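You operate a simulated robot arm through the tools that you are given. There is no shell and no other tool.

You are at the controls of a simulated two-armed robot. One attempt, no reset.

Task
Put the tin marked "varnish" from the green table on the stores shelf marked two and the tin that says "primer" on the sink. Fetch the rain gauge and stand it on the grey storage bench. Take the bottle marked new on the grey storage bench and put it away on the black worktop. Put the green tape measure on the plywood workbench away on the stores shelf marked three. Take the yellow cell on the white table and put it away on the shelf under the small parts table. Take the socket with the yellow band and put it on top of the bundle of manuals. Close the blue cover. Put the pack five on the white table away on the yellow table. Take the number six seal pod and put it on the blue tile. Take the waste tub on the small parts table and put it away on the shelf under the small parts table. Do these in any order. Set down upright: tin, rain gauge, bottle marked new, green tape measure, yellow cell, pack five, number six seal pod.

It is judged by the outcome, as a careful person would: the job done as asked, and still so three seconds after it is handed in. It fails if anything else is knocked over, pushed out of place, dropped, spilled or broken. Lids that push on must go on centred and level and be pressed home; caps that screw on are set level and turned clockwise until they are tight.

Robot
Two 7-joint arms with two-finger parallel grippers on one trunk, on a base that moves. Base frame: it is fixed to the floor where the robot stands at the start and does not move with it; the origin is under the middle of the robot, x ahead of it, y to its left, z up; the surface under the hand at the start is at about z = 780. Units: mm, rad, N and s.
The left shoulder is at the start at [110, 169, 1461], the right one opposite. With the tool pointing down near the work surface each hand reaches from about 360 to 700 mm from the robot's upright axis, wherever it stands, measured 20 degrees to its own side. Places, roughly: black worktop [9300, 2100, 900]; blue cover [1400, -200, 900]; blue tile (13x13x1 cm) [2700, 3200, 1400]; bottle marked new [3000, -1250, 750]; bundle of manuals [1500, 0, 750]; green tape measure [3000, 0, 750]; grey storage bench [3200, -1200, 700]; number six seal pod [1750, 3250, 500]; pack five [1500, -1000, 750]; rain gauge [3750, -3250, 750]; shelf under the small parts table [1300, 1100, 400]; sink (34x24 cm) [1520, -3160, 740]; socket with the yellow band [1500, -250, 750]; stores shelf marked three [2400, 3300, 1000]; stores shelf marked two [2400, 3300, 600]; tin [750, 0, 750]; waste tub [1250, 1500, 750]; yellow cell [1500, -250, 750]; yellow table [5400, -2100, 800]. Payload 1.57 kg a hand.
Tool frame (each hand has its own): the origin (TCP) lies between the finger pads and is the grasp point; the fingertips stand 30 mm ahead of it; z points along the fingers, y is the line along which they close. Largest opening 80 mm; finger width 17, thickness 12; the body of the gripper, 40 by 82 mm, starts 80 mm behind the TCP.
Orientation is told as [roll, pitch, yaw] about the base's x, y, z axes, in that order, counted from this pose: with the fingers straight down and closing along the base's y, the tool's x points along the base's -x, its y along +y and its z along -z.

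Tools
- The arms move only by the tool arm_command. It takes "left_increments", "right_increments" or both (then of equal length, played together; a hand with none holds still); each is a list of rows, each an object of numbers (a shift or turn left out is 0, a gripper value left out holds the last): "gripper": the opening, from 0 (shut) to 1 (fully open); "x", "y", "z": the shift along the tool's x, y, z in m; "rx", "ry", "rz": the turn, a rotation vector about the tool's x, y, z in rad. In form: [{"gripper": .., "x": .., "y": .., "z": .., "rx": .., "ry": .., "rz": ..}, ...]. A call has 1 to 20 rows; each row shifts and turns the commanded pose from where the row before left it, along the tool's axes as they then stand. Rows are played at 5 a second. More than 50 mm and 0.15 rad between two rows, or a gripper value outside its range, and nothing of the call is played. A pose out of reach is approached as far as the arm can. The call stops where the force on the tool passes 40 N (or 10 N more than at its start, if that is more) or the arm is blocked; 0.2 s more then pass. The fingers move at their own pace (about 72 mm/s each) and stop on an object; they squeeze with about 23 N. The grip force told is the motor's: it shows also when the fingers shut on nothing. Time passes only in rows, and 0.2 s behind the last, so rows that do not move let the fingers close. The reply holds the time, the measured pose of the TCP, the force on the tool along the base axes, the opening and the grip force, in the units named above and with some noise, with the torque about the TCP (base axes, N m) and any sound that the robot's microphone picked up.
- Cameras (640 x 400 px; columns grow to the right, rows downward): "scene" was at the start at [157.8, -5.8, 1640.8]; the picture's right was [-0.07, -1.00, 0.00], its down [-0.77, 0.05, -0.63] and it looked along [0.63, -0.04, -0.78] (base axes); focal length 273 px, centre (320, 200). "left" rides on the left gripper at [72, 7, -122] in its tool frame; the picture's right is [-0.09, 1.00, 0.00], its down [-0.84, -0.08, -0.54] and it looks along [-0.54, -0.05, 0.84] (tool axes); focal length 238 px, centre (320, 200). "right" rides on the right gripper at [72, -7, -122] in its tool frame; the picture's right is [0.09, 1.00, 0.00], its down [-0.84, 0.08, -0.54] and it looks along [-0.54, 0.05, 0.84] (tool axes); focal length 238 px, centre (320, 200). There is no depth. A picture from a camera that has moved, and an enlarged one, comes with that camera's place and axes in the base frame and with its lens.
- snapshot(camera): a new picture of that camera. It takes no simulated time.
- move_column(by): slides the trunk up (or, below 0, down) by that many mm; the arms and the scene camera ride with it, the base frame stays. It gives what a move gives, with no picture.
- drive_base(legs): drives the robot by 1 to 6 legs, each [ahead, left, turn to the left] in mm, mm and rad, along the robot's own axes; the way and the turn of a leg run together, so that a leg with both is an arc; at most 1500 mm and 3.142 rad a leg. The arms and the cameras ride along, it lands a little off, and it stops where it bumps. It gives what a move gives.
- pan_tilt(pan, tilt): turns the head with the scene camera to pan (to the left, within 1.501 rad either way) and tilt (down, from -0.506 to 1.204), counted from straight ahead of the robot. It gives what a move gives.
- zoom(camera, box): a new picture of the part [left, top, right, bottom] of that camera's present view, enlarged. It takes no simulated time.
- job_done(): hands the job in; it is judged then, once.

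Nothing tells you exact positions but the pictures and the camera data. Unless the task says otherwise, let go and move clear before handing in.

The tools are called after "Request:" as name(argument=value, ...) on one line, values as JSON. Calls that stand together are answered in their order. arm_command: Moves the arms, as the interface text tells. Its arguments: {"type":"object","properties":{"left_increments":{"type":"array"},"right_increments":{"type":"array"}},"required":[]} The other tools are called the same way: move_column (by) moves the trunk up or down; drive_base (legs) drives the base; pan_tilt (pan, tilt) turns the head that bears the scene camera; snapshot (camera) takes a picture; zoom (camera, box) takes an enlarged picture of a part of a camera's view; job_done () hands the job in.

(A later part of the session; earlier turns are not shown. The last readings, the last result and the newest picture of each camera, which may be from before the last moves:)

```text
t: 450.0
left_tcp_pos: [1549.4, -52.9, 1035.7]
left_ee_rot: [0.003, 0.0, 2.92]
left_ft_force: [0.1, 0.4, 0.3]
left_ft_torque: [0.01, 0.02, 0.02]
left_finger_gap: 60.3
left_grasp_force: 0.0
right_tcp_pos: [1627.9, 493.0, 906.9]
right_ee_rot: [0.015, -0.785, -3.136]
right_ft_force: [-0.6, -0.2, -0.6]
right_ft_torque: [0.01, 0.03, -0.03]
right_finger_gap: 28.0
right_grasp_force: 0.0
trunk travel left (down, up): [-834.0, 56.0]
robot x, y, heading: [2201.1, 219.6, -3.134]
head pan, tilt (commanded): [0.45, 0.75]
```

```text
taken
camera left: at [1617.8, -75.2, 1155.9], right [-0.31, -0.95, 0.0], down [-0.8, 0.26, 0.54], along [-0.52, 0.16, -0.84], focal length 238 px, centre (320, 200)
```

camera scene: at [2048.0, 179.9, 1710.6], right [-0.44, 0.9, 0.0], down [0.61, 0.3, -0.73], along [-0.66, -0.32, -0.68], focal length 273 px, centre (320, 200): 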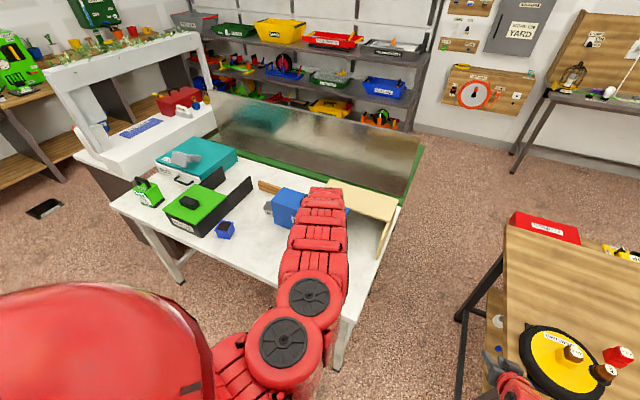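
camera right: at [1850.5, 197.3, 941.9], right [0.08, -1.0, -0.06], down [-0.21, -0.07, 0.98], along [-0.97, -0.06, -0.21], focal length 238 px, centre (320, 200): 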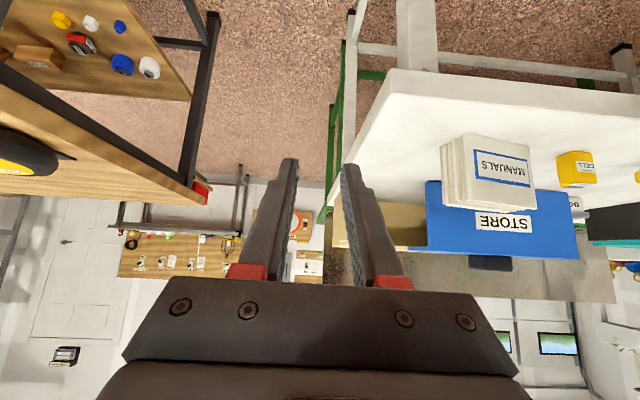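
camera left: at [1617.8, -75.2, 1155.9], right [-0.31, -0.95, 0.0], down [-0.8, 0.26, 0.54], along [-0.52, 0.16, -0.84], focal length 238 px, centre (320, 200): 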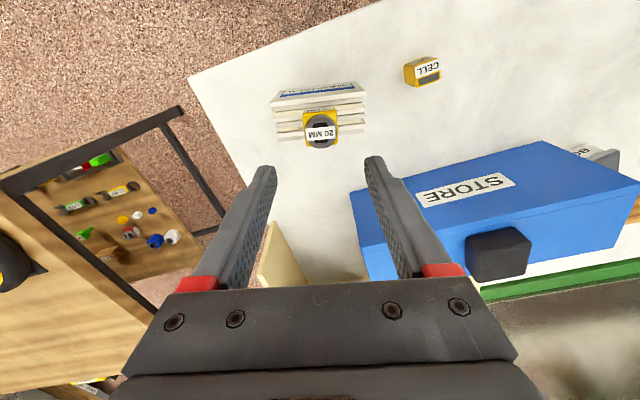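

The socket stands on the manuals. Now the blue cover: it spans y −384…−61 in front of the beige box (y −218…123), so it must slide about 180 mm in +y. I straighten the hand and move to its knob near (1362,-218,947).

Request:
arm_command(left_increments=[{"rz": -0.112, "gripper": 1}, {"rz": -0.112}, {"z": -0.02}, {}])

Request:
drive_base(legs=[[140, 107, 0]])

Request:
snapshot(camera="left")

Request:
snapshot(camera="scene")

```text
t: 451.0
left_tcp_pos: [1548.8, -54.2, 1054.0]
left_ee_rot: [0.0, 0.0, -3.138]
left_ft_force: [0.0, -0.4, -0.1]
left_ft_torque: [-0.01, -0.02, -0.01]
left_finger_gap: 80.2
left_grasp_force: 0.0
right_tcp_pos: [1627.6, 492.2, 906.6]
right_ee_rot: [0.013, -0.782, -3.135]
right_ft_force: [-0.7, -1.0, -0.1]
right_ft_torque: [-0.02, -0.04, 0.04]
right_finger_gap: 28.2
right_grasp_force: 0.1
trunk travel left (down, up): [-834.0, 56.0]
robot x, y, heading: [2200.4, 213.6, -3.132]
head pan, tilt (commanded): [0.45, 0.75]
```

```text
t: 452.5
left_tcp_pos: [1411.5, -159.8, 1055.9]
left_ee_rot: [0.002, -0.001, -3.138]
left_ft_force: [-0.2, 0.5, -0.5]
left_ft_torque: [-0.03, 0.02, 0.01]
left_finger_gap: 79.9
left_grasp_force: 0.1
right_tcp_pos: [1490.6, 384.7, 906.0]
right_ee_rot: [0.013, -0.787, -3.137]
right_ft_force: [0.7, 0.0, -0.1]
right_ft_torque: [-0.01, 0.03, -0.03]
right_finger_gap: 28.0
right_grasp_force: 0.1
trunk travel left (down, up): [-834.0, 56.0]
robot x, y, heading: [2064.0, 108.1, -3.129]
head pan, tilt (commanded): [0.45, 0.75]
```

```text
taken
camera left: at [1483.9, -166.5, 1176.6], right [-0.09, -1.0, 0.0], down [-0.84, 0.08, 0.54], along [-0.54, 0.05, -0.84], focal length 238 px, centre (320, 200)
```

left: 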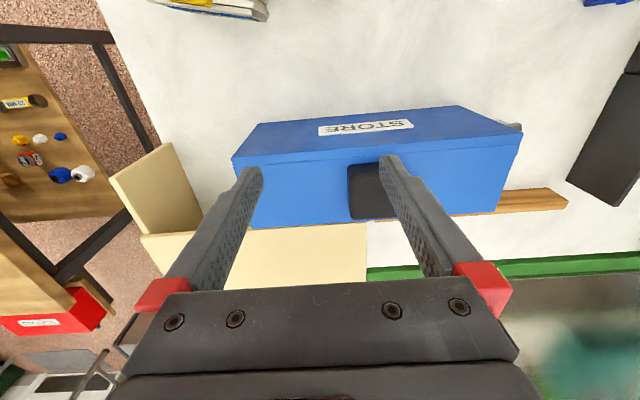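

```text
taken
camera scene: at [1911.9, 73.7, 1710.9], right [-0.44, 0.9, 0.0], down [0.61, 0.3, -0.73], along [-0.66, -0.32, -0.68], focal length 273 px, centre (320, 200)
```

scene: 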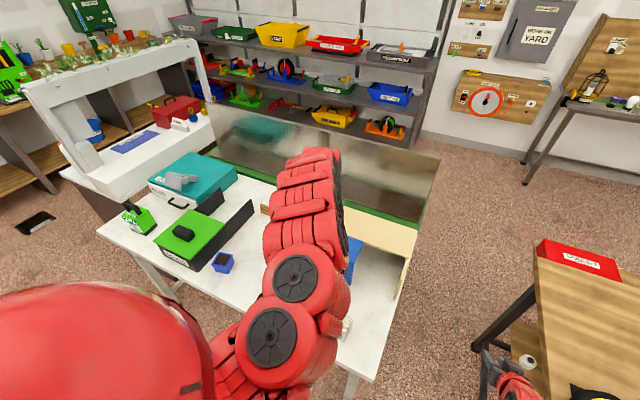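

Request:
arm_command(left_increments=[{"x": -0.028, "y": 0.0225}, {"x": -0.028, "y": 0.0225}, {}])

Request:
snapshot(camera="left")

Request:
zoom(camera="left", box=[180, 60, 460, 240])

```text
t: 453.3
left_tcp_pos: [1360.1, -202.0, 1056.4]
left_ee_rot: [0.002, 0.002, -3.141]
left_ft_force: [0.8, -0.3, 0.6]
left_ft_torque: [0.0, 0.01, -0.01]
left_finger_gap: 80.1
left_grasp_force: 0.1
left hand out of reach, approached as far as the arm can: row 2
right_tcp_pos: [1490.6, 385.8, 905.1]
right_ee_rot: [0.017, -0.786, -3.137]
right_ft_force: [0.4, -0.2, -0.4]
right_ft_torque: [-0.02, -0.01, 0.0]
right_finger_gap: 28.3
right_grasp_force: 0.0
trunk travel left (down, up): [-834.0, 56.0]
robot x, y, heading: [2059.9, 109.7, -3.132]
head pan, tilt (commanded): [0.45, 0.75]
```

```text
taken
camera left: at [1431.8, -209.3, 1177.6], right [-0.09, -1.0, 0.0], down [-0.84, 0.08, 0.54], along [-0.54, 0.05, -0.84], focal length 238 px, centre (320, 200)
```

left: 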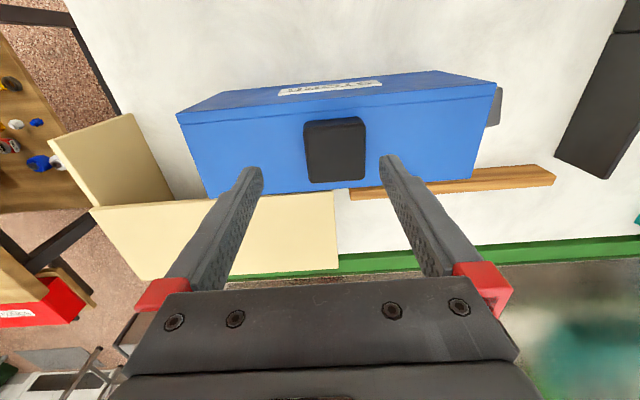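

```text
2.22 times, centred on (320, 150) of left
camera zoom: at [1431.8, -209.3, 1177.6], right [-0.09, -1.0, 0.0], down [-0.84, 0.08, 0.54], along [-0.54, 0.05, -0.84], focal length 530 px, centre (320, 311)
```

zoom: 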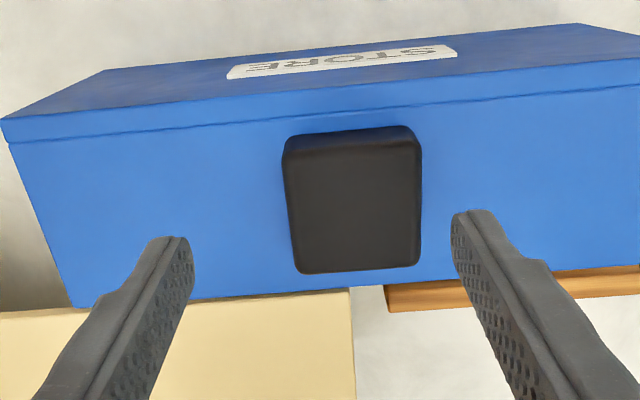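

The knob is about 60 mm square, centred near (1340,-216). I centre the hand on it and lower around it.

Request:
move_column(by=-60)

Request:
arm_command(left_increments=[{"x": -0.01, "y": 0.007}, {"x": -0.01, "y": 0.007}, {}])

Request:
snapshot(camera="left")

```text
t: 454.3
left_tcp_pos: [1359.4, -205.2, 996.1]
left_ee_rot: [0.003, 0.001, -3.138]
left_ft_force: [-1.0, -0.8, 0.9]
left_ft_torque: [0.0, -0.01, -0.02]
left_finger_gap: 79.9
left_grasp_force: 0.1
right_tcp_pos: [1489.3, 384.9, 846.8]
right_ee_rot: [0.012, -0.785, -3.135]
right_ft_force: [0.3, 0.6, 0.0]
right_ft_torque: [0.01, 0.01, 0.01]
right_finger_gap: 28.0
right_grasp_force: 0.1
trunk travel left (down, up): [-774.0, 116.0]
robot x, y, heading: [2063.3, 108.8, -3.134]
head pan, tilt (commanded): [0.45, 0.75]
```

```text
t: 455.1
left_tcp_pos: [1359.1, -206.4, 996.1]
left_ee_rot: [0.001, 0.0, -3.138]
left_ft_force: [1.7, 0.2, 0.3]
left_ft_torque: [0.0, -0.01, 0.0]
left_finger_gap: 79.9
left_grasp_force: 0.2
left hand out of reach, approached as far as the arm can: row 1, 2
right_tcp_pos: [1490.4, 384.3, 846.4]
right_ee_rot: [0.014, -0.785, -3.134]
right_ft_force: [0.1, 0.7, -0.3]
right_ft_torque: [-0.01, -0.06, -0.02]
right_finger_gap: 27.9
right_grasp_force: 0.1
trunk travel left (down, up): [-774.0, 116.0]
robot x, y, heading: [2065.1, 111.1, -3.137]
head pan, tilt (commanded): [0.45, 0.75]
```

```text
taken
camera left: at [1430.4, -214.6, 1117.2], right [-0.09, -1.0, 0.0], down [-0.84, 0.08, 0.54], along [-0.54, 0.05, -0.84], focal length 238 px, centre (320, 200)
```

left: 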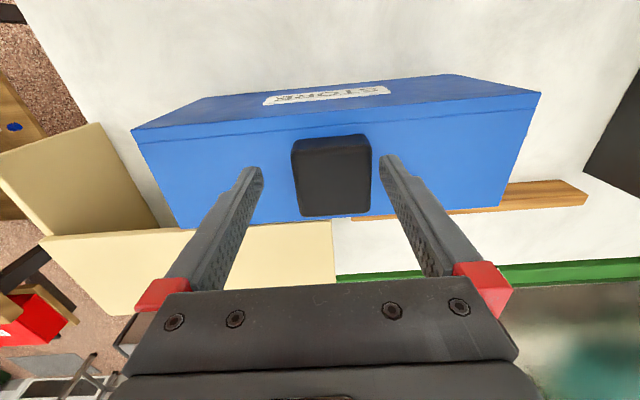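

Request:
drive_base(legs=[[0, 90, 0]])

Request:
arm_command(left_increments=[{"y": -0.04, "x": -0.006}, {"y": -0.04, "x": -0.006}, {"x": -0.007}, {}])

Request:
snapshot(camera="left")

```text
t: 456.2
left_tcp_pos: [1360.1, -295.6, 996.6]
left_ee_rot: [0.004, 0.0, -3.139]
left_ft_force: [-0.6, 0.0, 0.9]
left_ft_torque: [0.02, 0.01, -0.01]
left_finger_gap: 79.9
left_grasp_force: 0.1
right_tcp_pos: [1490.4, 296.1, 847.1]
right_ee_rot: [0.014, -0.784, -3.135]
right_ft_force: [-0.2, 0.1, -0.6]
right_ft_torque: [0.0, 0.03, 0.0]
right_finger_gap: 27.8
right_grasp_force: 0.2
trunk travel left (down, up): [-774.0, 116.0]
robot x, y, heading: [2063.6, 16.7, -3.132]
head pan, tilt (commanded): [0.45, 0.75]
```

```text
t: 457.2
left_tcp_pos: [1347.2, -214.6, 996.1]
left_ee_rot: [0.005, -0.001, -3.139]
left_ft_force: [0.1, -0.7, 0.3]
left_ft_torque: [0.01, -0.02, 0.0]
left_finger_gap: 79.9
left_grasp_force: 0.1
left hand out of reach, approached as far as the arm can: row 3
right_tcp_pos: [1490.3, 296.7, 846.2]
right_ee_rot: [0.014, -0.784, -3.135]
right_ft_force: [-0.1, -0.3, -0.8]
right_ft_torque: [-0.01, -0.02, 0.01]
right_finger_gap: 28.1
right_grasp_force: 0.1
trunk travel left (down, up): [-774.0, 116.0]
robot x, y, heading: [2066.3, 22.6, -3.136]
head pan, tilt (commanded): [0.45, 0.75]
```

```text
taken
camera left: at [1419.0, -221.7, 1116.9], right [-0.09, -1.0, 0.0], down [-0.84, 0.08, 0.54], along [-0.54, 0.05, -0.84], focal length 238 px, centre (320, 200)
```

left: 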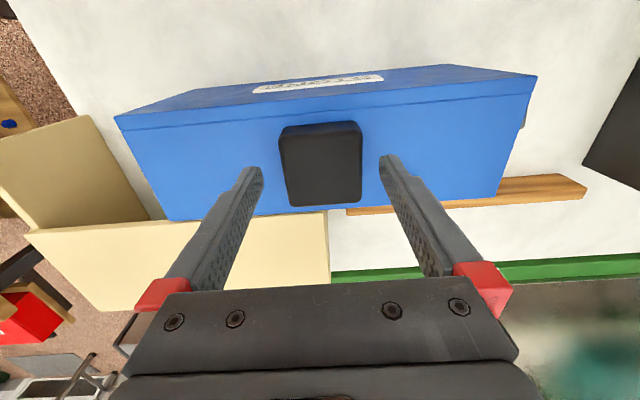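

The knob is centred between the fingers. I lower 40 mm and close on it.

Request:
arm_command(left_increments=[{"z": 0.02}, {"z": 0.018}, {}])

Request:
arm_command(left_increments=[{"gripper": 0.7}, {"gripper": 0.4}, {"gripper": 0}, {"gripper": 0}])

Request:
snapshot(camera="left")

```text
t: 458.0
left_tcp_pos: [1350.8, -214.8, 959.7]
left_ee_rot: [0.002, 0.0, -3.14]
left_ft_force: [0.8, 0.6, -0.3]
left_ft_torque: [0.0, 0.01, 0.03]
left_finger_gap: 80.2
left_grasp_force: 0.0
left hand out of reach, approached as far as the arm can: row 2
right_tcp_pos: [1490.8, 295.7, 846.1]
right_ee_rot: [0.012, -0.784, -3.135]
right_ft_force: [0.0, -0.7, 0.3]
right_ft_torque: [-0.02, 0.0, -0.02]
right_finger_gap: 28.0
right_grasp_force: 0.2
trunk travel left (down, up): [-774.0, 116.0]
robot x, y, heading: [2063.4, 20.8, -3.134]
head pan, tilt (commanded): [0.45, 0.75]
```

```text
t: 459.0
left_tcp_pos: [1352.0, -216.5, 959.6]
left_ee_rot: [0.002, -0.001, -3.14]
left_ft_force: [-0.3, -0.2, -1.8]
left_ft_torque: [0.15, 0.21, 0.08]
left_finger_gap: 59.6
left_grasp_force: 45.2
right_tcp_pos: [1490.3, 296.2, 845.6]
right_ee_rot: [0.014, -0.784, -3.137]
right_ft_force: [0.4, 0.8, 0.2]
right_ft_torque: [0.02, 0.03, 0.03]
right_finger_gap: 28.0
right_grasp_force: 0.1
trunk travel left (down, up): [-774.0, 116.0]
robot x, y, heading: [2062.9, 20.9, -3.133]
head pan, tilt (commanded): [0.45, 0.75]
```

```text
taken
camera left: at [1423.5, -222.2, 1080.0], right [-0.09, -1.0, 0.0], down [-0.84, 0.08, 0.54], along [-0.54, 0.05, -0.84], focal length 238 px, centre (320, 200)
```

left: 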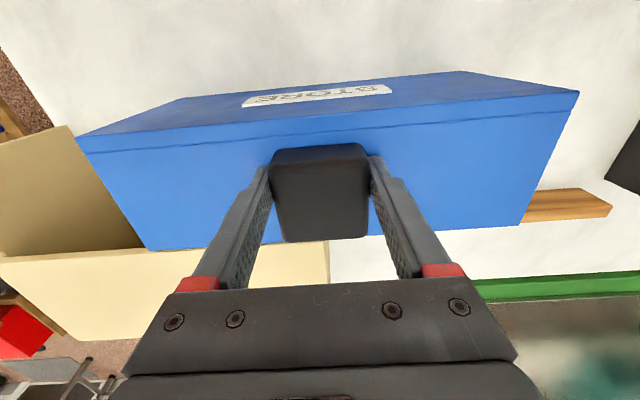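

The knob is held. I slide the cover towards +y, watching the force.

Request:
arm_command(left_increments=[{"y": -0.015}, {"y": -0.015}, {"y": -0.015}, {"y": -0.015}, {}])

Request:
snapshot(camera="left")

```text
t: 460.2
left_tcp_pos: [1351.8, -154.4, 959.3]
left_ee_rot: [0.002, 0.0, -3.141]
left_ft_force: [2.4, 0.5, -0.8]
left_ft_torque: [0.23, 0.51, -0.07]
left_finger_gap: 59.6
left_grasp_force: 44.9
right_tcp_pos: [1491.4, 296.7, 846.5]
right_ee_rot: [0.015, -0.786, -3.136]
right_ft_force: [0.8, -0.4, 0.1]
right_ft_torque: [0.02, -0.03, -0.03]
right_finger_gap: 27.9
right_grasp_force: 0.0
trunk travel left (down, up): [-774.0, 116.0]
robot x, y, heading: [2065.8, 20.4, -3.134]
head pan, tilt (commanded): [0.45, 0.75]
```

```text
taken
camera left: at [1423.6, -161.8, 1080.0], right [-0.09, -1.0, 0.0], down [-0.84, 0.08, 0.54], along [-0.54, 0.05, -0.84], focal length 238 px, centre (320, 200)
```

left: 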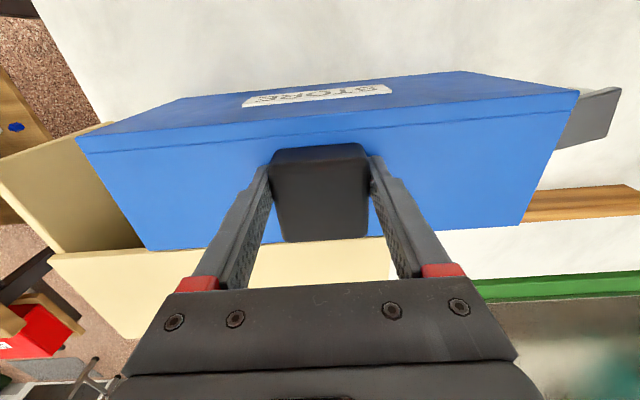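

The cover slides freely. I continue to the end of its travel.

Request:
arm_command(left_increments=[{"y": -0.015}, {"y": -0.015}, {"y": -0.015}, {"y": -0.015}, {"y": -0.015}, {"y": -0.015}, {}])

Request:
snapshot(camera="left")

```text
t: 461.8
left_tcp_pos: [1352.6, -65.4, 958.6]
left_ee_rot: [0.002, -0.004, -3.141]
left_ft_force: [-22.2, 1.2, 0.2]
left_ft_torque: [-0.05, 1.17, 0.05]
left_finger_gap: 59.4
left_grasp_force: 44.9
left hand out of reach, approached as far as the arm can: row 5
right_tcp_pos: [1488.9, 296.3, 844.7]
right_ee_rot: [0.014, -0.782, -3.134]
right_ft_force: [0.6, -0.5, 0.5]
right_ft_torque: [-0.03, -0.04, 0.05]
right_finger_gap: 28.1
right_grasp_force: 0.0
trunk travel left (down, up): [-774.0, 116.0]
robot x, y, heading: [2062.8, 21.5, -3.138]
head pan, tilt (commanded): [0.45, 0.75]
```

```text
taken
camera left: at [1424.4, -72.6, 1079.9], right [-0.09, -1.0, 0.0], down [-0.83, 0.08, 0.54], along [-0.54, 0.05, -0.84], focal length 238 px, centre (320, 200)
```

left: 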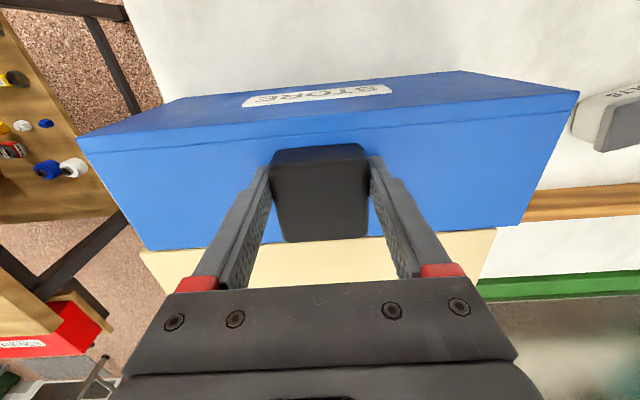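

The cover is nearly closed (about 10–20 mm to go) but the arm is at its reach limit. I let go, shift the base 70 mm right and take the knob again.

Request:
arm_command(left_increments=[{"gripper": 0.85}, {"gripper": 1}, {"gripper": 1}, {"z": -0.02}, {"z": -0.025}, {}])

Request:
drive_base(legs=[[0, -75, 0]])

Request:
arm_command(left_increments=[{"y": 0.035}, {"y": 0.035}, {"x": -0.008}, {}])

Request:
snapshot(camera="left")

```text
t: 463.2
left_tcp_pos: [1356.0, -66.3, 1005.9]
left_ee_rot: [0.001, -0.001, -3.14]
left_ft_force: [0.6, -0.3, 0.8]
left_ft_torque: [0.0, 0.0, -0.03]
left_finger_gap: 80.0
left_grasp_force: 0.1
right_tcp_pos: [1490.8, 295.0, 845.9]
right_ee_rot: [0.013, -0.785, -3.135]
right_ft_force: [-0.3, -0.6, 0.3]
right_ft_torque: [0.01, 0.01, 0.0]
right_finger_gap: 28.1
right_grasp_force: 0.2
trunk travel left (down, up): [-774.0, 116.0]
robot x, y, heading: [2060.1, 22.4, -3.134]
head pan, tilt (commanded): [0.45, 0.75]
```

```text
t: 464.2
left_tcp_pos: [1355.4, 7.6, 1005.1]
left_ee_rot: [0.0, -0.001, -3.142]
left_ft_force: [-0.2, 0.3, -0.4]
left_ft_torque: [-0.02, 0.01, -0.02]
left_finger_gap: 79.9
left_grasp_force: 0.0
right_tcp_pos: [1489.8, 370.9, 845.5]
right_ee_rot: [0.014, -0.785, -3.135]
right_ft_force: [0.4, 0.9, 0.6]
right_ft_torque: [0.04, 0.03, 0.01]
right_finger_gap: 27.9
right_grasp_force: 0.1
trunk travel left (down, up): [-774.0, 116.0]
robot x, y, heading: [2063.9, 96.9, -3.134]
head pan, tilt (commanded): [0.45, 0.75]
```

```text
t: 465.2
left_tcp_pos: [1348.2, -63.2, 1005.2]
left_ee_rot: [0.002, 0.0, -3.141]
left_ft_force: [-0.1, 0.2, -0.4]
left_ft_torque: [-0.01, 0.05, 0.01]
left_finger_gap: 80.0
left_grasp_force: 0.2
right_tcp_pos: [1490.2, 368.9, 846.6]
right_ee_rot: [0.015, -0.783, -3.136]
right_ft_force: [-0.1, -0.3, 0.1]
right_ft_torque: [0.01, -0.02, -0.01]
right_finger_gap: 27.9
right_grasp_force: 0.1
trunk travel left (down, up): [-774.0, 116.0]
robot x, y, heading: [2066.9, 95.7, -3.135]
head pan, tilt (commanded): [0.45, 0.75]
```

```text
taken
camera left: at [1420.3, -69.4, 1126.5], right [-0.09, -1.0, 0.0], down [-0.84, 0.08, 0.54], along [-0.54, 0.05, -0.84], focal length 238 px, centre (320, 200)
```

left: 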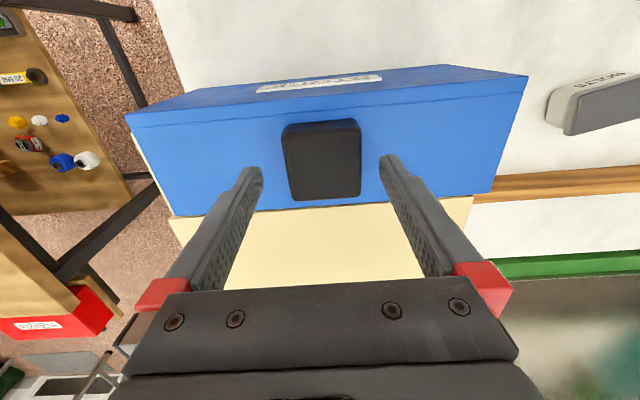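

Request:
arm_command(left_increments=[{"z": 0.025}, {"z": 0.022}, {"gripper": 0.7}, {"gripper": 0.4}, {"gripper": 0}, {"gripper": 0}])

Request:
arm_command(left_increments=[{"y": -0.006}, {"y": -0.006}, {"y": -0.006}, {"y": -0.006}, {}])

Request:
snapshot(camera="left")

```text
t: 466.6
left_tcp_pos: [1348.5, -61.9, 957.8]
left_ee_rot: [0.003, 0.0, -3.14]
left_ft_force: [6.1, -1.0, -8.7]
left_ft_torque: [0.31, 0.24, 0.0]
left_finger_gap: 59.5
left_grasp_force: 45.0
right_tcp_pos: [1489.4, 370.0, 845.3]
right_ee_rot: [0.014, -0.784, -3.135]
right_ft_force: [0.3, -0.4, -0.6]
right_ft_torque: [0.01, 0.01, 0.04]
right_finger_gap: 27.9
right_grasp_force: 0.0
trunk travel left (down, up): [-774.0, 116.0]
robot x, y, heading: [2063.3, 95.2, -3.131]
head pan, tilt (commanded): [0.45, 0.75]
```

```text
t: 467.8
left_tcp_pos: [1349.1, -51.6, 958.4]
left_ee_rot: [0.012, 0.001, -3.124]
left_ft_force: [-2.2, -17.6, -0.1]
left_ft_torque: [2.35, -0.04, -1.23]
left_finger_gap: 60.1
left_grasp_force: 44.7
right_tcp_pos: [1488.3, 367.7, 844.6]
right_ee_rot: [0.017, -0.781, -3.132]
right_ft_force: [0.4, 0.6, -0.2]
right_ft_torque: [-0.05, 0.03, 0.05]
right_finger_gap: 27.8
right_grasp_force: 0.0
trunk travel left (down, up): [-774.0, 116.0]
robot x, y, heading: [2064.5, 93.7, -3.131]
head pan, tilt (commanded): [0.45, 0.75]
stopped in row 5 (left hand): the force on the tool passed its limit at 41 N (the readings are from after the stop); the commanded pose is now the measured one
```

```text
taken
camera left: at [1420.6, -56.4, 1079.4], right [-0.07, -1.0, 0.01], down [-0.84, 0.07, 0.54], along [-0.54, 0.03, -0.84], focal length 238 px, centre (320, 200)
```

left: 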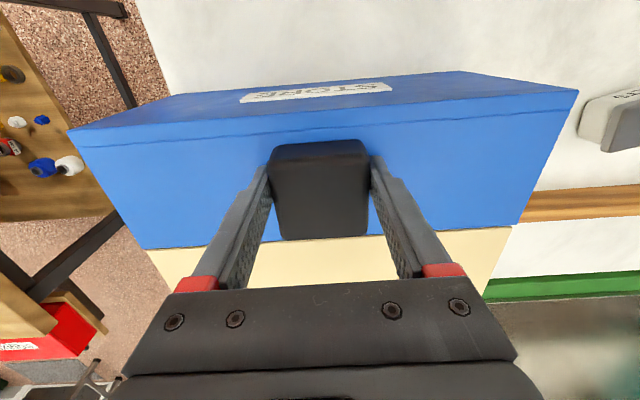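

The cover has met its stop: blue and beige ends now line up. I release the knob and rise.

Request:
arm_command(left_increments=[{"gripper": 0.85}, {"gripper": 1}, {"gripper": 1}, {"z": -0.03}, {"z": -0.04}, {"z": -0.04}])

Request:
snapshot(camera="left")

Request:
snapshot(camera="scene")

```text
t: 469.2
left_tcp_pos: [1348.4, -45.0, 1068.8]
left_ee_rot: [0.01, 0.0, -3.128]
left_ft_force: [0.0, 0.3, 0.4]
left_ft_torque: [0.0, 0.03, 0.02]
left_finger_gap: 80.2
left_grasp_force: 0.1
right_tcp_pos: [1489.5, 367.4, 845.4]
right_ee_rot: [0.015, -0.784, -3.132]
right_ft_force: [-0.6, 0.9, 0.3]
right_ft_torque: [0.0, -0.01, -0.03]
right_finger_gap: 28.0
right_grasp_force: 0.0
trunk travel left (down, up): [-774.0, 116.0]
robot x, y, heading: [2066.7, 96.8, -3.132]
head pan, tilt (commanded): [0.45, 0.75]
```

```text
taken
camera left: at [1420.7, -50.4, 1189.9], right [-0.08, -1.0, 0.01], down [-0.84, 0.07, 0.54], along [-0.54, 0.03, -0.84], focal length 238 px, centre (320, 200)
```

left: 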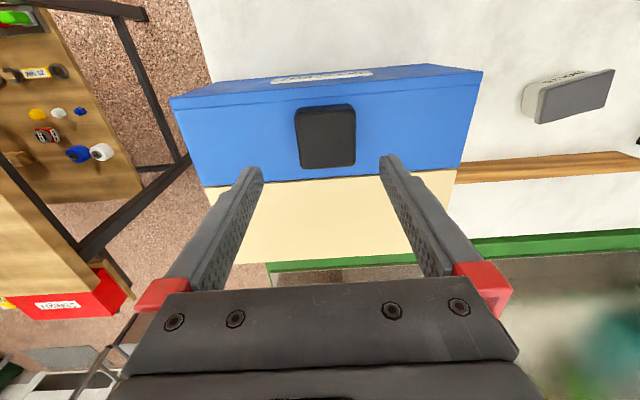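

```text
taken
camera scene: at [1911.4, 57.1, 1650.7], right [-0.44, 0.9, 0.0], down [0.61, 0.3, -0.73], along [-0.66, -0.32, -0.68], focal length 273 px, centre (320, 200)
```

scene: 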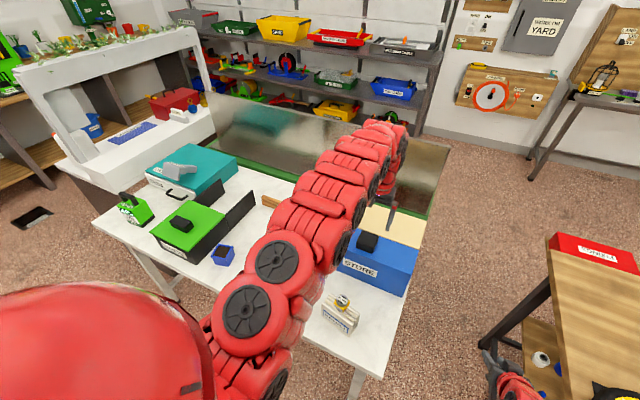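

The cover stays closed. Next the yellow cell with the right hand: I raise the trunk, back off, strafe left and come in on the cell.

Request:
move_column(by=100)

Request:
drive_base(legs=[[-280, 0, 0], [0, 555, 0]])

Request:
move_column(by=-100)

Request:
pan_tilt(pan=-0.3, tilt=0.7)

Request:
snapshot(camera="scene")

Request:
snapshot(camera="right")

```text
t: 470.5
left_tcp_pos: [1347.8, -45.4, 1167.5]
left_ee_rot: [0.011, 0.001, -3.127]
left_ft_force: [0.7, 0.0, 0.6]
left_ft_torque: [-0.01, 0.04, 0.04]
left_finger_gap: 79.7
left_grasp_force: 0.1
right_tcp_pos: [1488.9, 367.7, 946.9]
right_ee_rot: [0.013, -0.784, -3.133]
right_ft_force: [-0.2, -0.3, -0.3]
right_ft_torque: [0.03, 0.03, -0.01]
right_finger_gap: 27.7
right_grasp_force: 0.0
trunk travel left (down, up): [-874.0, 16.0]
robot x, y, heading: [2063.5, 93.8, -3.129]
head pan, tilt (commanded): [0.45, 0.75]
```

```text
t: 475.2
left_tcp_pos: [1630.6, -590.2, 1167.9]
left_ee_rot: [0.011, -0.001, -3.129]
left_ft_force: [1.3, -0.2, -0.5]
left_ft_torque: [-0.02, 0.02, 0.01]
left_finger_gap: 80.0
left_grasp_force: 0.0
right_tcp_pos: [1772.8, -177.8, 946.0]
right_ee_rot: [0.013, -0.784, -3.133]
right_ft_force: [0.7, -0.6, -0.5]
right_ft_torque: [0.01, 0.02, -0.01]
right_finger_gap: 27.8
right_grasp_force: 0.0
trunk travel left (down, up): [-874.0, 16.0]
robot x, y, heading: [2344.5, -454.6, -3.132]
head pan, tilt (commanded): [0.45, 0.75]
```

```text
t: 476.6
left_tcp_pos: [1631.4, -591.4, 1069.6]
left_ee_rot: [0.011, 0.0, -3.129]
left_ft_force: [-0.6, -0.6, 0.5]
left_ft_torque: [0.02, -0.02, 0.0]
left_finger_gap: 79.9
left_grasp_force: 0.0
right_tcp_pos: [1772.7, -177.8, 846.4]
right_ee_rot: [0.015, -0.784, -3.133]
right_ft_force: [-0.6, 0.5, -1.0]
right_ft_torque: [0.0, 0.01, 0.01]
right_finger_gap: 27.9
right_grasp_force: 0.1
trunk travel left (down, up): [-774.0, 116.0]
robot x, y, heading: [2346.9, -449.1, -3.131]
head pan, tilt (commanded): [0.45, 0.75]
```

```text
t: 477.6
left_tcp_pos: [1631.9, -592.1, 1067.9]
left_ee_rot: [0.01, 0.001, -3.129]
left_ft_force: [-0.2, 0.5, 0.1]
left_ft_torque: [0.01, 0.01, 0.0]
left_finger_gap: 80.1
left_grasp_force: 0.0
right_tcp_pos: [1774.1, -178.2, 846.5]
right_ee_rot: [0.014, -0.784, -3.134]
right_ft_force: [0.5, 0.2, 0.4]
right_ft_torque: [0.01, -0.02, 0.03]
right_finger_gap: 28.1
right_grasp_force: 0.0
trunk travel left (down, up): [-774.0, 116.0]
robot x, y, heading: [2349.2, -451.0, -3.134]
head pan, tilt (commanded): [-0.3, 0.7]
```

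```text
taken
camera scene: at [2186.8, -428.3, 1654.9], right [0.29, 0.96, 0.0], down [0.62, -0.18, -0.76], along [-0.73, 0.22, -0.64], focal length 273 px, centre (320, 200)
```

scene: 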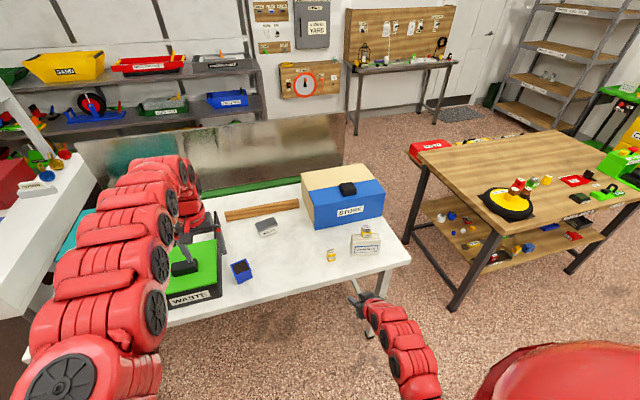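

```text
taken
camera right: at [1909.2, -168.8, 881.8], right [0.08, -0.99, -0.06], down [-0.21, -0.07, 0.98], along [-0.97, -0.07, -0.21], focal length 238 px, centre (320, 200)
```

right: 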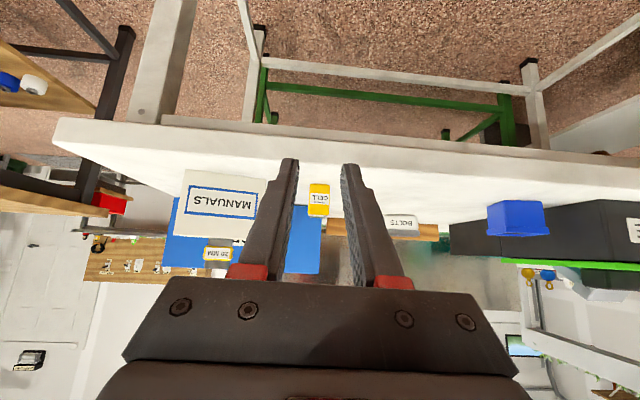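

Cell, closed cover and the socket on the manuals are all visible. I open the right hand, shift 13 mm, lower to z≈814 and roll in.

Request:
arm_command(right_increments=[{"gripper": 1, "y": 0.013}, {"x": 0.0115, "z": 0.0115}, {"x": 0.0113, "z": 0.0113}, {}])

Request:
drive_base(legs=[[150, 0, 0]])

Request:
snapshot(camera="right")

```text
t: 478.6
left_tcp_pos: [1631.5, -590.9, 1068.5]
left_ee_rot: [0.012, -0.001, -3.13]
left_ft_force: [0.2, 0.0, -0.1]
left_ft_torque: [0.07, -0.01, 0.01]
left_finger_gap: 79.8
left_grasp_force: 0.1
right_tcp_pos: [1772.6, -191.6, 813.6]
right_ee_rot: [0.013, -0.783, -3.133]
right_ft_force: [0.1, 0.9, -0.3]
right_ft_torque: [-0.02, 0.03, 0.01]
right_finger_gap: 79.9
right_grasp_force: 0.0
trunk travel left (down, up): [-774.0, 116.0]
robot x, y, heading: [2347.5, -450.8, -3.136]
head pan, tilt (commanded): [-0.3, 0.7]
```

```text
t: 480.0
left_tcp_pos: [1480.9, -591.2, 1068.5]
left_ee_rot: [0.01, -0.001, -3.13]
left_ft_force: [-0.3, 0.4, 0.0]
left_ft_torque: [-0.02, 0.03, 0.01]
left_finger_gap: 79.9
left_grasp_force: 0.0
right_tcp_pos: [1622.7, -192.6, 814.2]
right_ee_rot: [0.014, -0.785, -3.134]
right_ft_force: [-0.1, 0.1, 1.2]
right_ft_torque: [-0.02, 0.0, 0.01]
right_finger_gap: 80.3
right_grasp_force: 0.1
trunk travel left (down, up): [-774.0, 116.0]
robot x, y, heading: [2197.1, -449.7, -3.133]
head pan, tilt (commanded): [-0.3, 0.7]
```

```text
taken
camera right: at [1760.1, -183.1, 849.6], right [0.08, -1.0, -0.06], down [-0.21, -0.07, 0.98], along [-0.97, -0.07, -0.21], focal length 238 px, centre (320, 200)
```

right: 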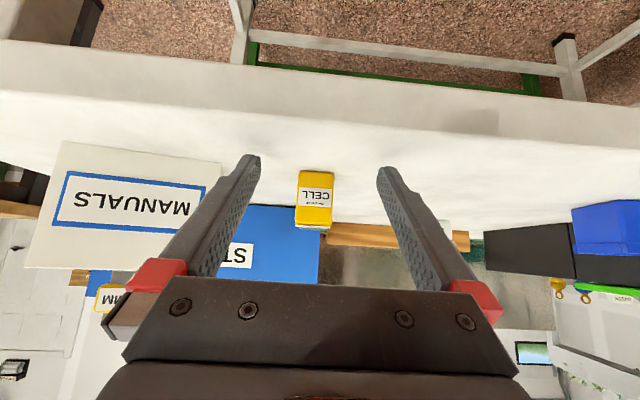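

Request:
drive_base(legs=[[64, 0, 0]])

Request:
snapshot(camera="right")

```text
t: 481.0
left_tcp_pos: [1418.7, -593.0, 1069.3]
left_ee_rot: [0.01, 0.0, -3.13]
left_ft_force: [0.6, -0.2, 0.3]
left_ft_torque: [0.01, 0.0, -0.02]
left_finger_gap: 79.8
left_grasp_force: 0.1
right_tcp_pos: [1561.2, -192.2, 814.7]
right_ee_rot: [0.013, -0.785, -3.135]
right_ft_force: [-0.2, -0.5, -0.4]
right_ft_torque: [-0.01, 0.01, 0.01]
right_finger_gap: 80.1
right_grasp_force: 0.1
trunk travel left (down, up): [-774.0, 116.0]
robot x, y, heading: [2132.6, -450.0, -3.132]
head pan, tilt (commanded): [-0.3, 0.7]
```

```text
taken
camera right: at [1697.4, -183.7, 849.6], right [0.08, -1.0, -0.06], down [-0.21, -0.07, 0.98], along [-0.97, -0.07, -0.21], focal length 238 px, centre (320, 200)
```

right: 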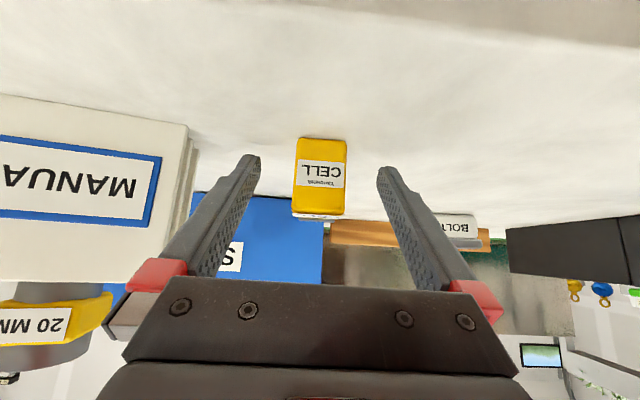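

Request:
arm_command(right_increments=[{"x": -0.0057, "z": 0.0057}, {}, {"gripper": 0.6}, {"gripper": 0.4}, {"gripper": 0.2}, {"gripper": 0}, {"gripper": 0}, {"gripper": 0}])

Request:
snapshot(camera="right")

```text
t: 482.8
left_tcp_pos: [1419.0, -592.3, 1068.2]
left_ee_rot: [0.011, 0.001, -3.129]
left_ft_force: [0.2, 0.0, -0.5]
left_ft_torque: [-0.01, -0.01, 0.02]
left_finger_gap: 80.0
left_grasp_force: 0.1
right_tcp_pos: [1551.9, -192.4, 813.1]
right_ee_rot: [0.013, -0.784, -3.134]
right_ft_force: [0.2, 0.1, 1.0]
right_ft_torque: [0.02, -0.04, 0.0]
right_finger_gap: 31.5
right_grasp_force: 23.0
trunk travel left (down, up): [-774.0, 116.0]
robot x, y, heading: [2137.5, -455.8, -3.139]
head pan, tilt (commanded): [-0.3, 0.7]
```

```text
taken
camera right: at [1688.6, -183.8, 849.1], right [0.08, -1.0, -0.06], down [-0.21, -0.07, 0.98], along [-0.97, -0.07, -0.21], focal length 238 px, centre (320, 200)
```

right: 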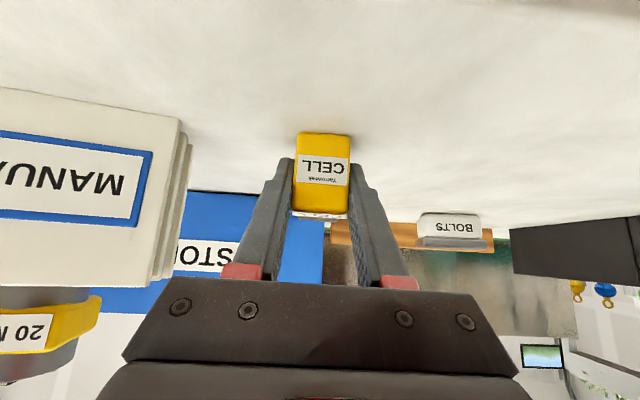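

The cell is gripped. I lift it, back out, and go north to look at the shelf under the small parts table from its east side.

Request:
move_column(by=90)

Request:
drive_base(legs=[[-260, 0, 0], [0, -1500, 0]])

Request:
move_column(by=-390)

Request:
pan_tilt(pan=0.0, tilt=0.6)

Request:
snapshot(camera="scene")

Request:
snapshot(camera="right")

```text
t: 484.1
left_tcp_pos: [1416.9, -592.5, 1157.0]
left_ee_rot: [0.011, 0.002, -3.13]
left_ft_force: [-0.8, 0.2, -0.3]
left_ft_torque: [-0.03, -0.02, 0.02]
left_finger_gap: 80.2
left_grasp_force: 0.0
right_tcp_pos: [1552.5, -192.3, 903.8]
right_ee_rot: [0.015, -0.782, -3.134]
right_ft_force: [0.3, 0.2, -1.4]
right_ft_torque: [0.01, -0.02, 0.0]
right_finger_gap: 31.6
right_grasp_force: 23.6
trunk travel left (down, up): [-864.0, 26.0]
robot x, y, heading: [2136.3, -454.0, -3.132]
head pan, tilt (commanded): [-0.3, 0.7]
```

```text
t: 492.9
left_tcp_pos: [1666.0, 896.6, 1158.0]
left_ee_rot: [0.01, 0.001, -3.133]
left_ft_force: [0.0, -0.8, 0.4]
left_ft_torque: [-0.03, 0.02, 0.0]
left_finger_gap: 79.9
left_grasp_force: 0.0
right_tcp_pos: [1801.4, 1295.5, 903.8]
right_ee_rot: [0.014, -0.784, -3.138]
right_ft_force: [0.8, 0.7, -0.9]
right_ft_torque: [-0.02, -0.04, -0.02]
right_finger_gap: 31.4
right_grasp_force: 23.4
trunk travel left (down, up): [-864.0, 26.0]
robot x, y, heading: [2382.0, 1034.9, -3.134]
head pan, tilt (commanded): [-0.3, 0.7]
```

```text
t: 496.6
left_tcp_pos: [1666.4, 896.7, 768.4]
left_ee_rot: [0.012, 0.002, -3.136]
left_ft_force: [-0.7, -0.7, 0.6]
left_ft_torque: [-0.02, 0.02, 0.0]
left_finger_gap: 80.0
left_grasp_force: 0.0
right_tcp_pos: [1802.3, 1295.7, 512.9]
right_ee_rot: [0.015, -0.783, -3.138]
right_ft_force: [0.6, 0.0, -0.4]
right_ft_torque: [-0.03, -0.01, -0.01]
right_finger_gap: 31.6
right_grasp_force: 22.3
trunk travel left (down, up): [-474.0, 416.0]
robot x, y, heading: [2384.4, 1030.8, -3.137]
head pan, tilt (commanded): [-0.3, 0.7]
```

```text
t: 497.4
left_tcp_pos: [1666.7, 896.3, 767.5]
left_ee_rot: [0.011, 0.003, -3.135]
left_ft_force: [-0.2, -1.2, 0.0]
left_ft_torque: [-0.02, 0.01, -0.01]
left_finger_gap: 79.9
left_grasp_force: 0.0
right_tcp_pos: [1802.1, 1295.2, 513.0]
right_ee_rot: [0.014, -0.785, -3.138]
right_ft_force: [0.0, 0.5, -0.8]
right_ft_torque: [0.0, -0.03, 0.0]
right_finger_gap: 31.2
right_grasp_force: 23.3
trunk travel left (down, up): [-474.0, 416.0]
robot x, y, heading: [2385.2, 1031.6, -3.135]
head pan, tilt (commanded): [0.0, 0.6]
```

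```text
taken
camera scene: at [2215.4, 1031.4, 1363.5], right [0.0, 1.0, 0.0], down [0.57, 0.0, -0.82], along [-0.82, 0.0, -0.57], focal length 273 px, centre (320, 200)
```

scene: 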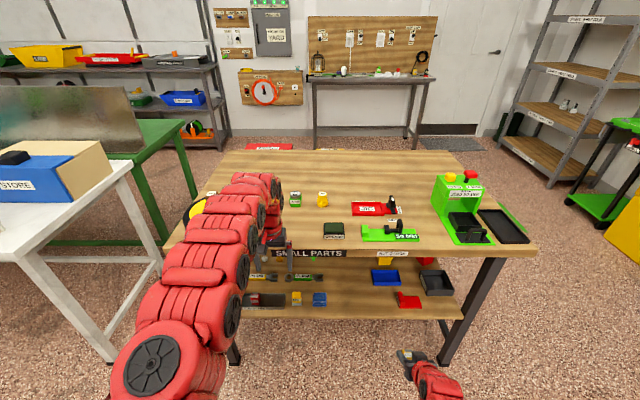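

```text
taken
camera right: at [1938.3, 1303.8, 548.9], right [0.08, -1.0, -0.06], down [-0.21, -0.07, 0.98], along [-0.97, -0.06, -0.21], focal length 238 px, centre (320, 200)
```

right: 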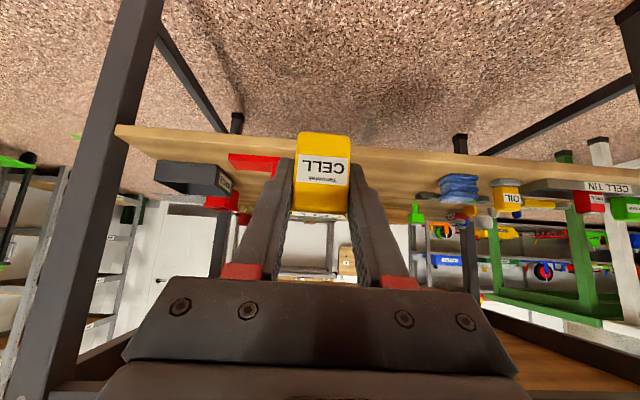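

There is a clear stretch of shelf at y 1010–1355 near the east edge. I first raise the left hand above table height, then bring the cell in to about (1520,1200).

Request:
arm_command(left_increments=[{"z": -0.045}, {"z": -0.045}, {"z": -0.045}, {"z": -0.045}, {"z": -0.045}, {"z": -0.03}])

Request:
drive_base(legs=[[120, 95, 0]])

Request:
snapshot(camera="right")

Request:
snapshot(camera="scene")

```text
t: 498.8
left_tcp_pos: [1677.5, 900.6, 935.2]
left_ee_rot: [0.01, -0.003, -3.134]
left_ft_force: [0.2, 0.3, 1.0]
left_ft_torque: [0.0, -0.01, 0.01]
left_finger_gap: 80.3
left_grasp_force: 0.0
left hand out of reach, approached as far as the arm can: row 3, 4, 5, 6
right_tcp_pos: [1801.2, 1294.9, 513.8]
right_ee_rot: [0.014, -0.784, -3.139]
right_ft_force: [0.6, -0.5, -0.2]
right_ft_torque: [-0.03, -0.02, 0.0]
right_finger_gap: 31.5
right_grasp_force: 22.8
trunk travel left (down, up): [-474.0, 416.0]
robot x, y, heading: [2382.6, 1033.3, -3.14]
head pan, tilt (commanded): [0.0, 0.6]
```

```text
t: 500.2
left_tcp_pos: [1556.5, 804.7, 932.9]
left_ee_rot: [0.011, 0.0, -3.133]
left_ft_force: [0.0, -0.3, -0.7]
left_ft_torque: [0.03, -0.01, -0.01]
left_finger_gap: 79.8
left_grasp_force: 0.0
right_tcp_pos: [1680.7, 1199.8, 513.4]
right_ee_rot: [0.014, -0.782, -3.138]
right_ft_force: [-0.3, -0.8, -1.0]
right_ft_torque: [0.02, -0.01, -0.03]
right_finger_gap: 31.4
right_grasp_force: 23.0
trunk travel left (down, up): [-474.0, 416.0]
robot x, y, heading: [2262.1, 938.8, -3.135]
head pan, tilt (commanded): [0.0, 0.6]
```

```text
taken
camera right: at [1817.8, 1208.6, 548.7], right [0.08, -1.0, -0.06], down [-0.21, -0.07, 0.97], along [-0.97, -0.07, -0.21], focal length 238 px, centre (320, 200)
```

right: 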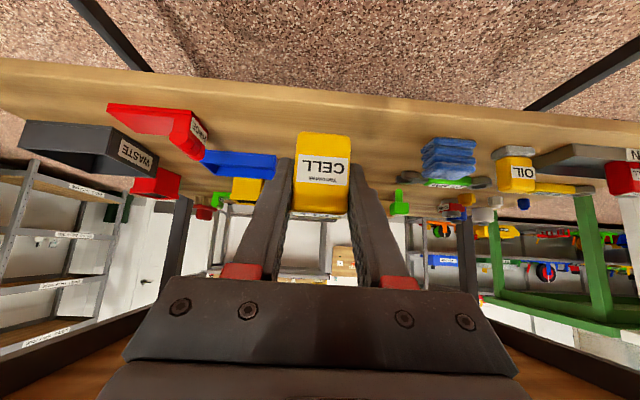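

```text
taken
camera scene: at [2094.3, 935.7, 1363.4], right [-0.01, 1.0, 0.0], down [0.57, 0.0, -0.82], along [-0.82, 0.0, -0.57], focal length 273 px, centre (320, 200)
```

scene: 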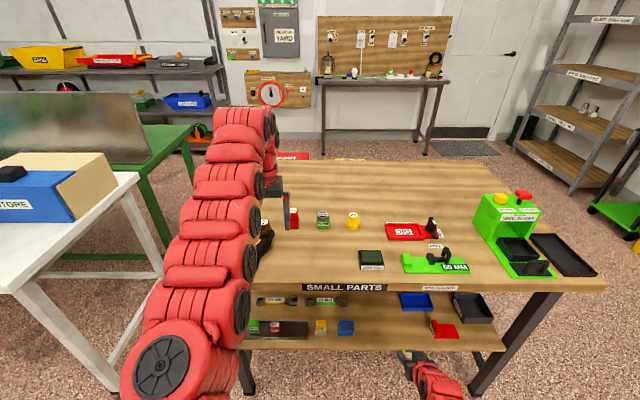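

Request:
drive_base(legs=[[150, 0, 0]])

Request:
move_column(by=-55)

Request:
snapshot(camera="right")

```text
t: 501.6
left_tcp_pos: [1405.4, 804.4, 933.9]
left_ee_rot: [0.012, 0.001, -3.135]
left_ft_force: [-0.5, 0.1, -0.3]
left_ft_torque: [0.02, -0.04, 0.01]
left_finger_gap: 79.8
left_grasp_force: 0.1
right_tcp_pos: [1530.8, 1199.4, 512.6]
right_ee_rot: [0.011, -0.782, -3.139]
right_ft_force: [0.1, -0.1, -1.0]
right_ft_torque: [0.01, -0.02, -0.01]
right_finger_gap: 31.6
right_grasp_force: 23.1
trunk travel left (down, up): [-474.0, 416.0]
robot x, y, heading: [2115.9, 937.5, -3.137]
head pan, tilt (commanded): [0.0, 0.6]
```

```text
t: 502.5
left_tcp_pos: [1404.4, 805.3, 890.7]
left_ee_rot: [0.006, -0.026, -3.133]
left_ft_force: [4.7, -0.2, 19.6]
left_ft_torque: [0.81, -0.25, -0.32]
left_finger_gap: 79.6
left_grasp_force: 0.0
right_tcp_pos: [1533.0, 1199.6, 459.6]
right_ee_rot: [0.014, -0.786, -3.14]
right_ft_force: [-0.2, -0.4, -0.6]
right_ft_torque: [0.0, -0.03, 0.0]
right_finger_gap: 31.3
right_grasp_force: 23.3
trunk travel left (down, up): [-420.0, 470.0]
robot x, y, heading: [2110.7, 935.9, -3.139]
head pan, tilt (commanded): [0.0, 0.6]
stopped: the force on the tool passed its limit at 49 N (the readings are from after the stop); the commanded pose is now the measured one
```

```text
taken
camera right: at [1669.4, 1208.4, 495.9], right [0.08, -1.0, -0.05], down [-0.21, -0.07, 0.98], along [-0.98, -0.06, -0.21], focal length 238 px, centre (320, 200)
```

right: 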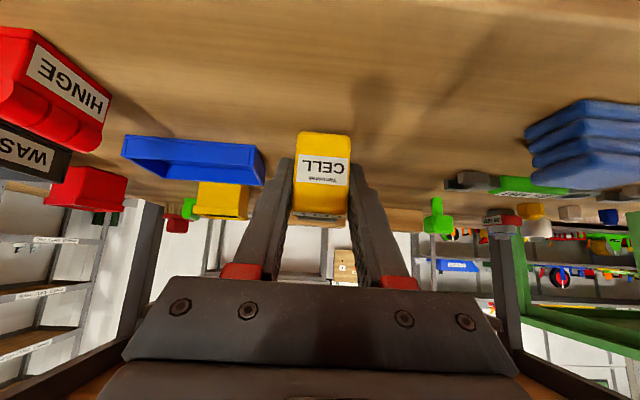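

The left hand touched something on the table top while the trunk went down. I raise the trunk again at once and look.

Request:
move_column(by=52)

Request:
snapshot(camera="left")

Request:
snapshot(camera="scene")

```text
t: 503.4
left_tcp_pos: [1403.1, 805.3, 939.2]
left_ee_rot: [0.009, -0.019, -3.133]
left_ft_force: [-0.1, -0.6, -0.1]
left_ft_torque: [0.0, -0.01, 0.01]
left_finger_gap: 80.2
left_grasp_force: 0.1
right_tcp_pos: [1530.8, 1200.6, 512.3]
right_ee_rot: [0.013, -0.784, -3.139]
right_ft_force: [0.6, 0.0, -1.1]
right_ft_torque: [-0.03, 0.01, -0.02]
right_finger_gap: 31.2
right_grasp_force: 23.1
trunk travel left (down, up): [-472.0, 418.0]
robot x, y, heading: [2113.9, 934.5, -3.14]
head pan, tilt (commanded): [0.0, 0.6]
```

```text
taken
camera left: at [1477.4, 798.9, 1057.9], right [-0.08, -1.0, 0.01], down [-0.83, 0.07, 0.56], along [-0.56, 0.04, -0.83], focal length 238 px, centre (320, 200)
```

left: 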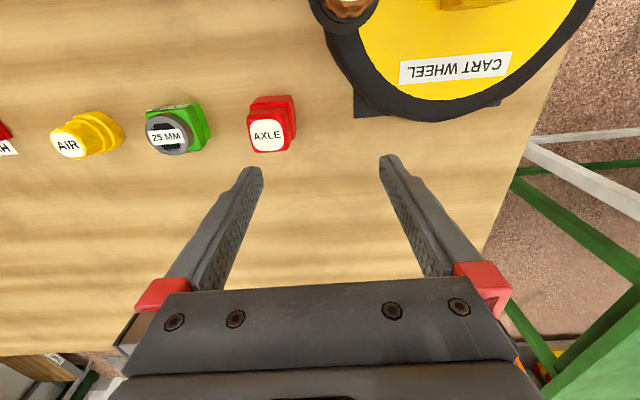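

```text
taken
camera scene: at [1945.1, 935.9, 1361.6], right [0.0, 1.0, 0.0], down [0.57, 0.0, -0.82], along [-0.82, 0.0, -0.57], focal length 273 px, centre (320, 200)
```

scene: 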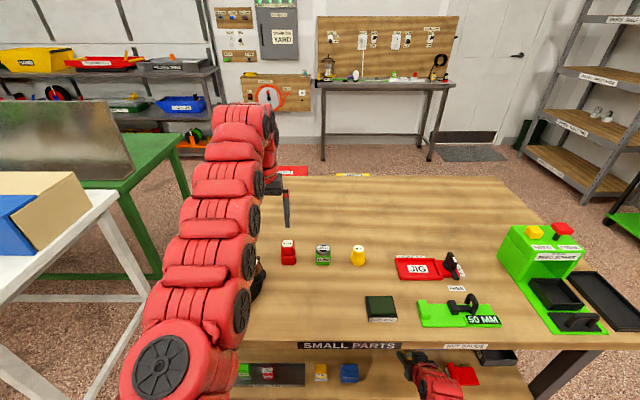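

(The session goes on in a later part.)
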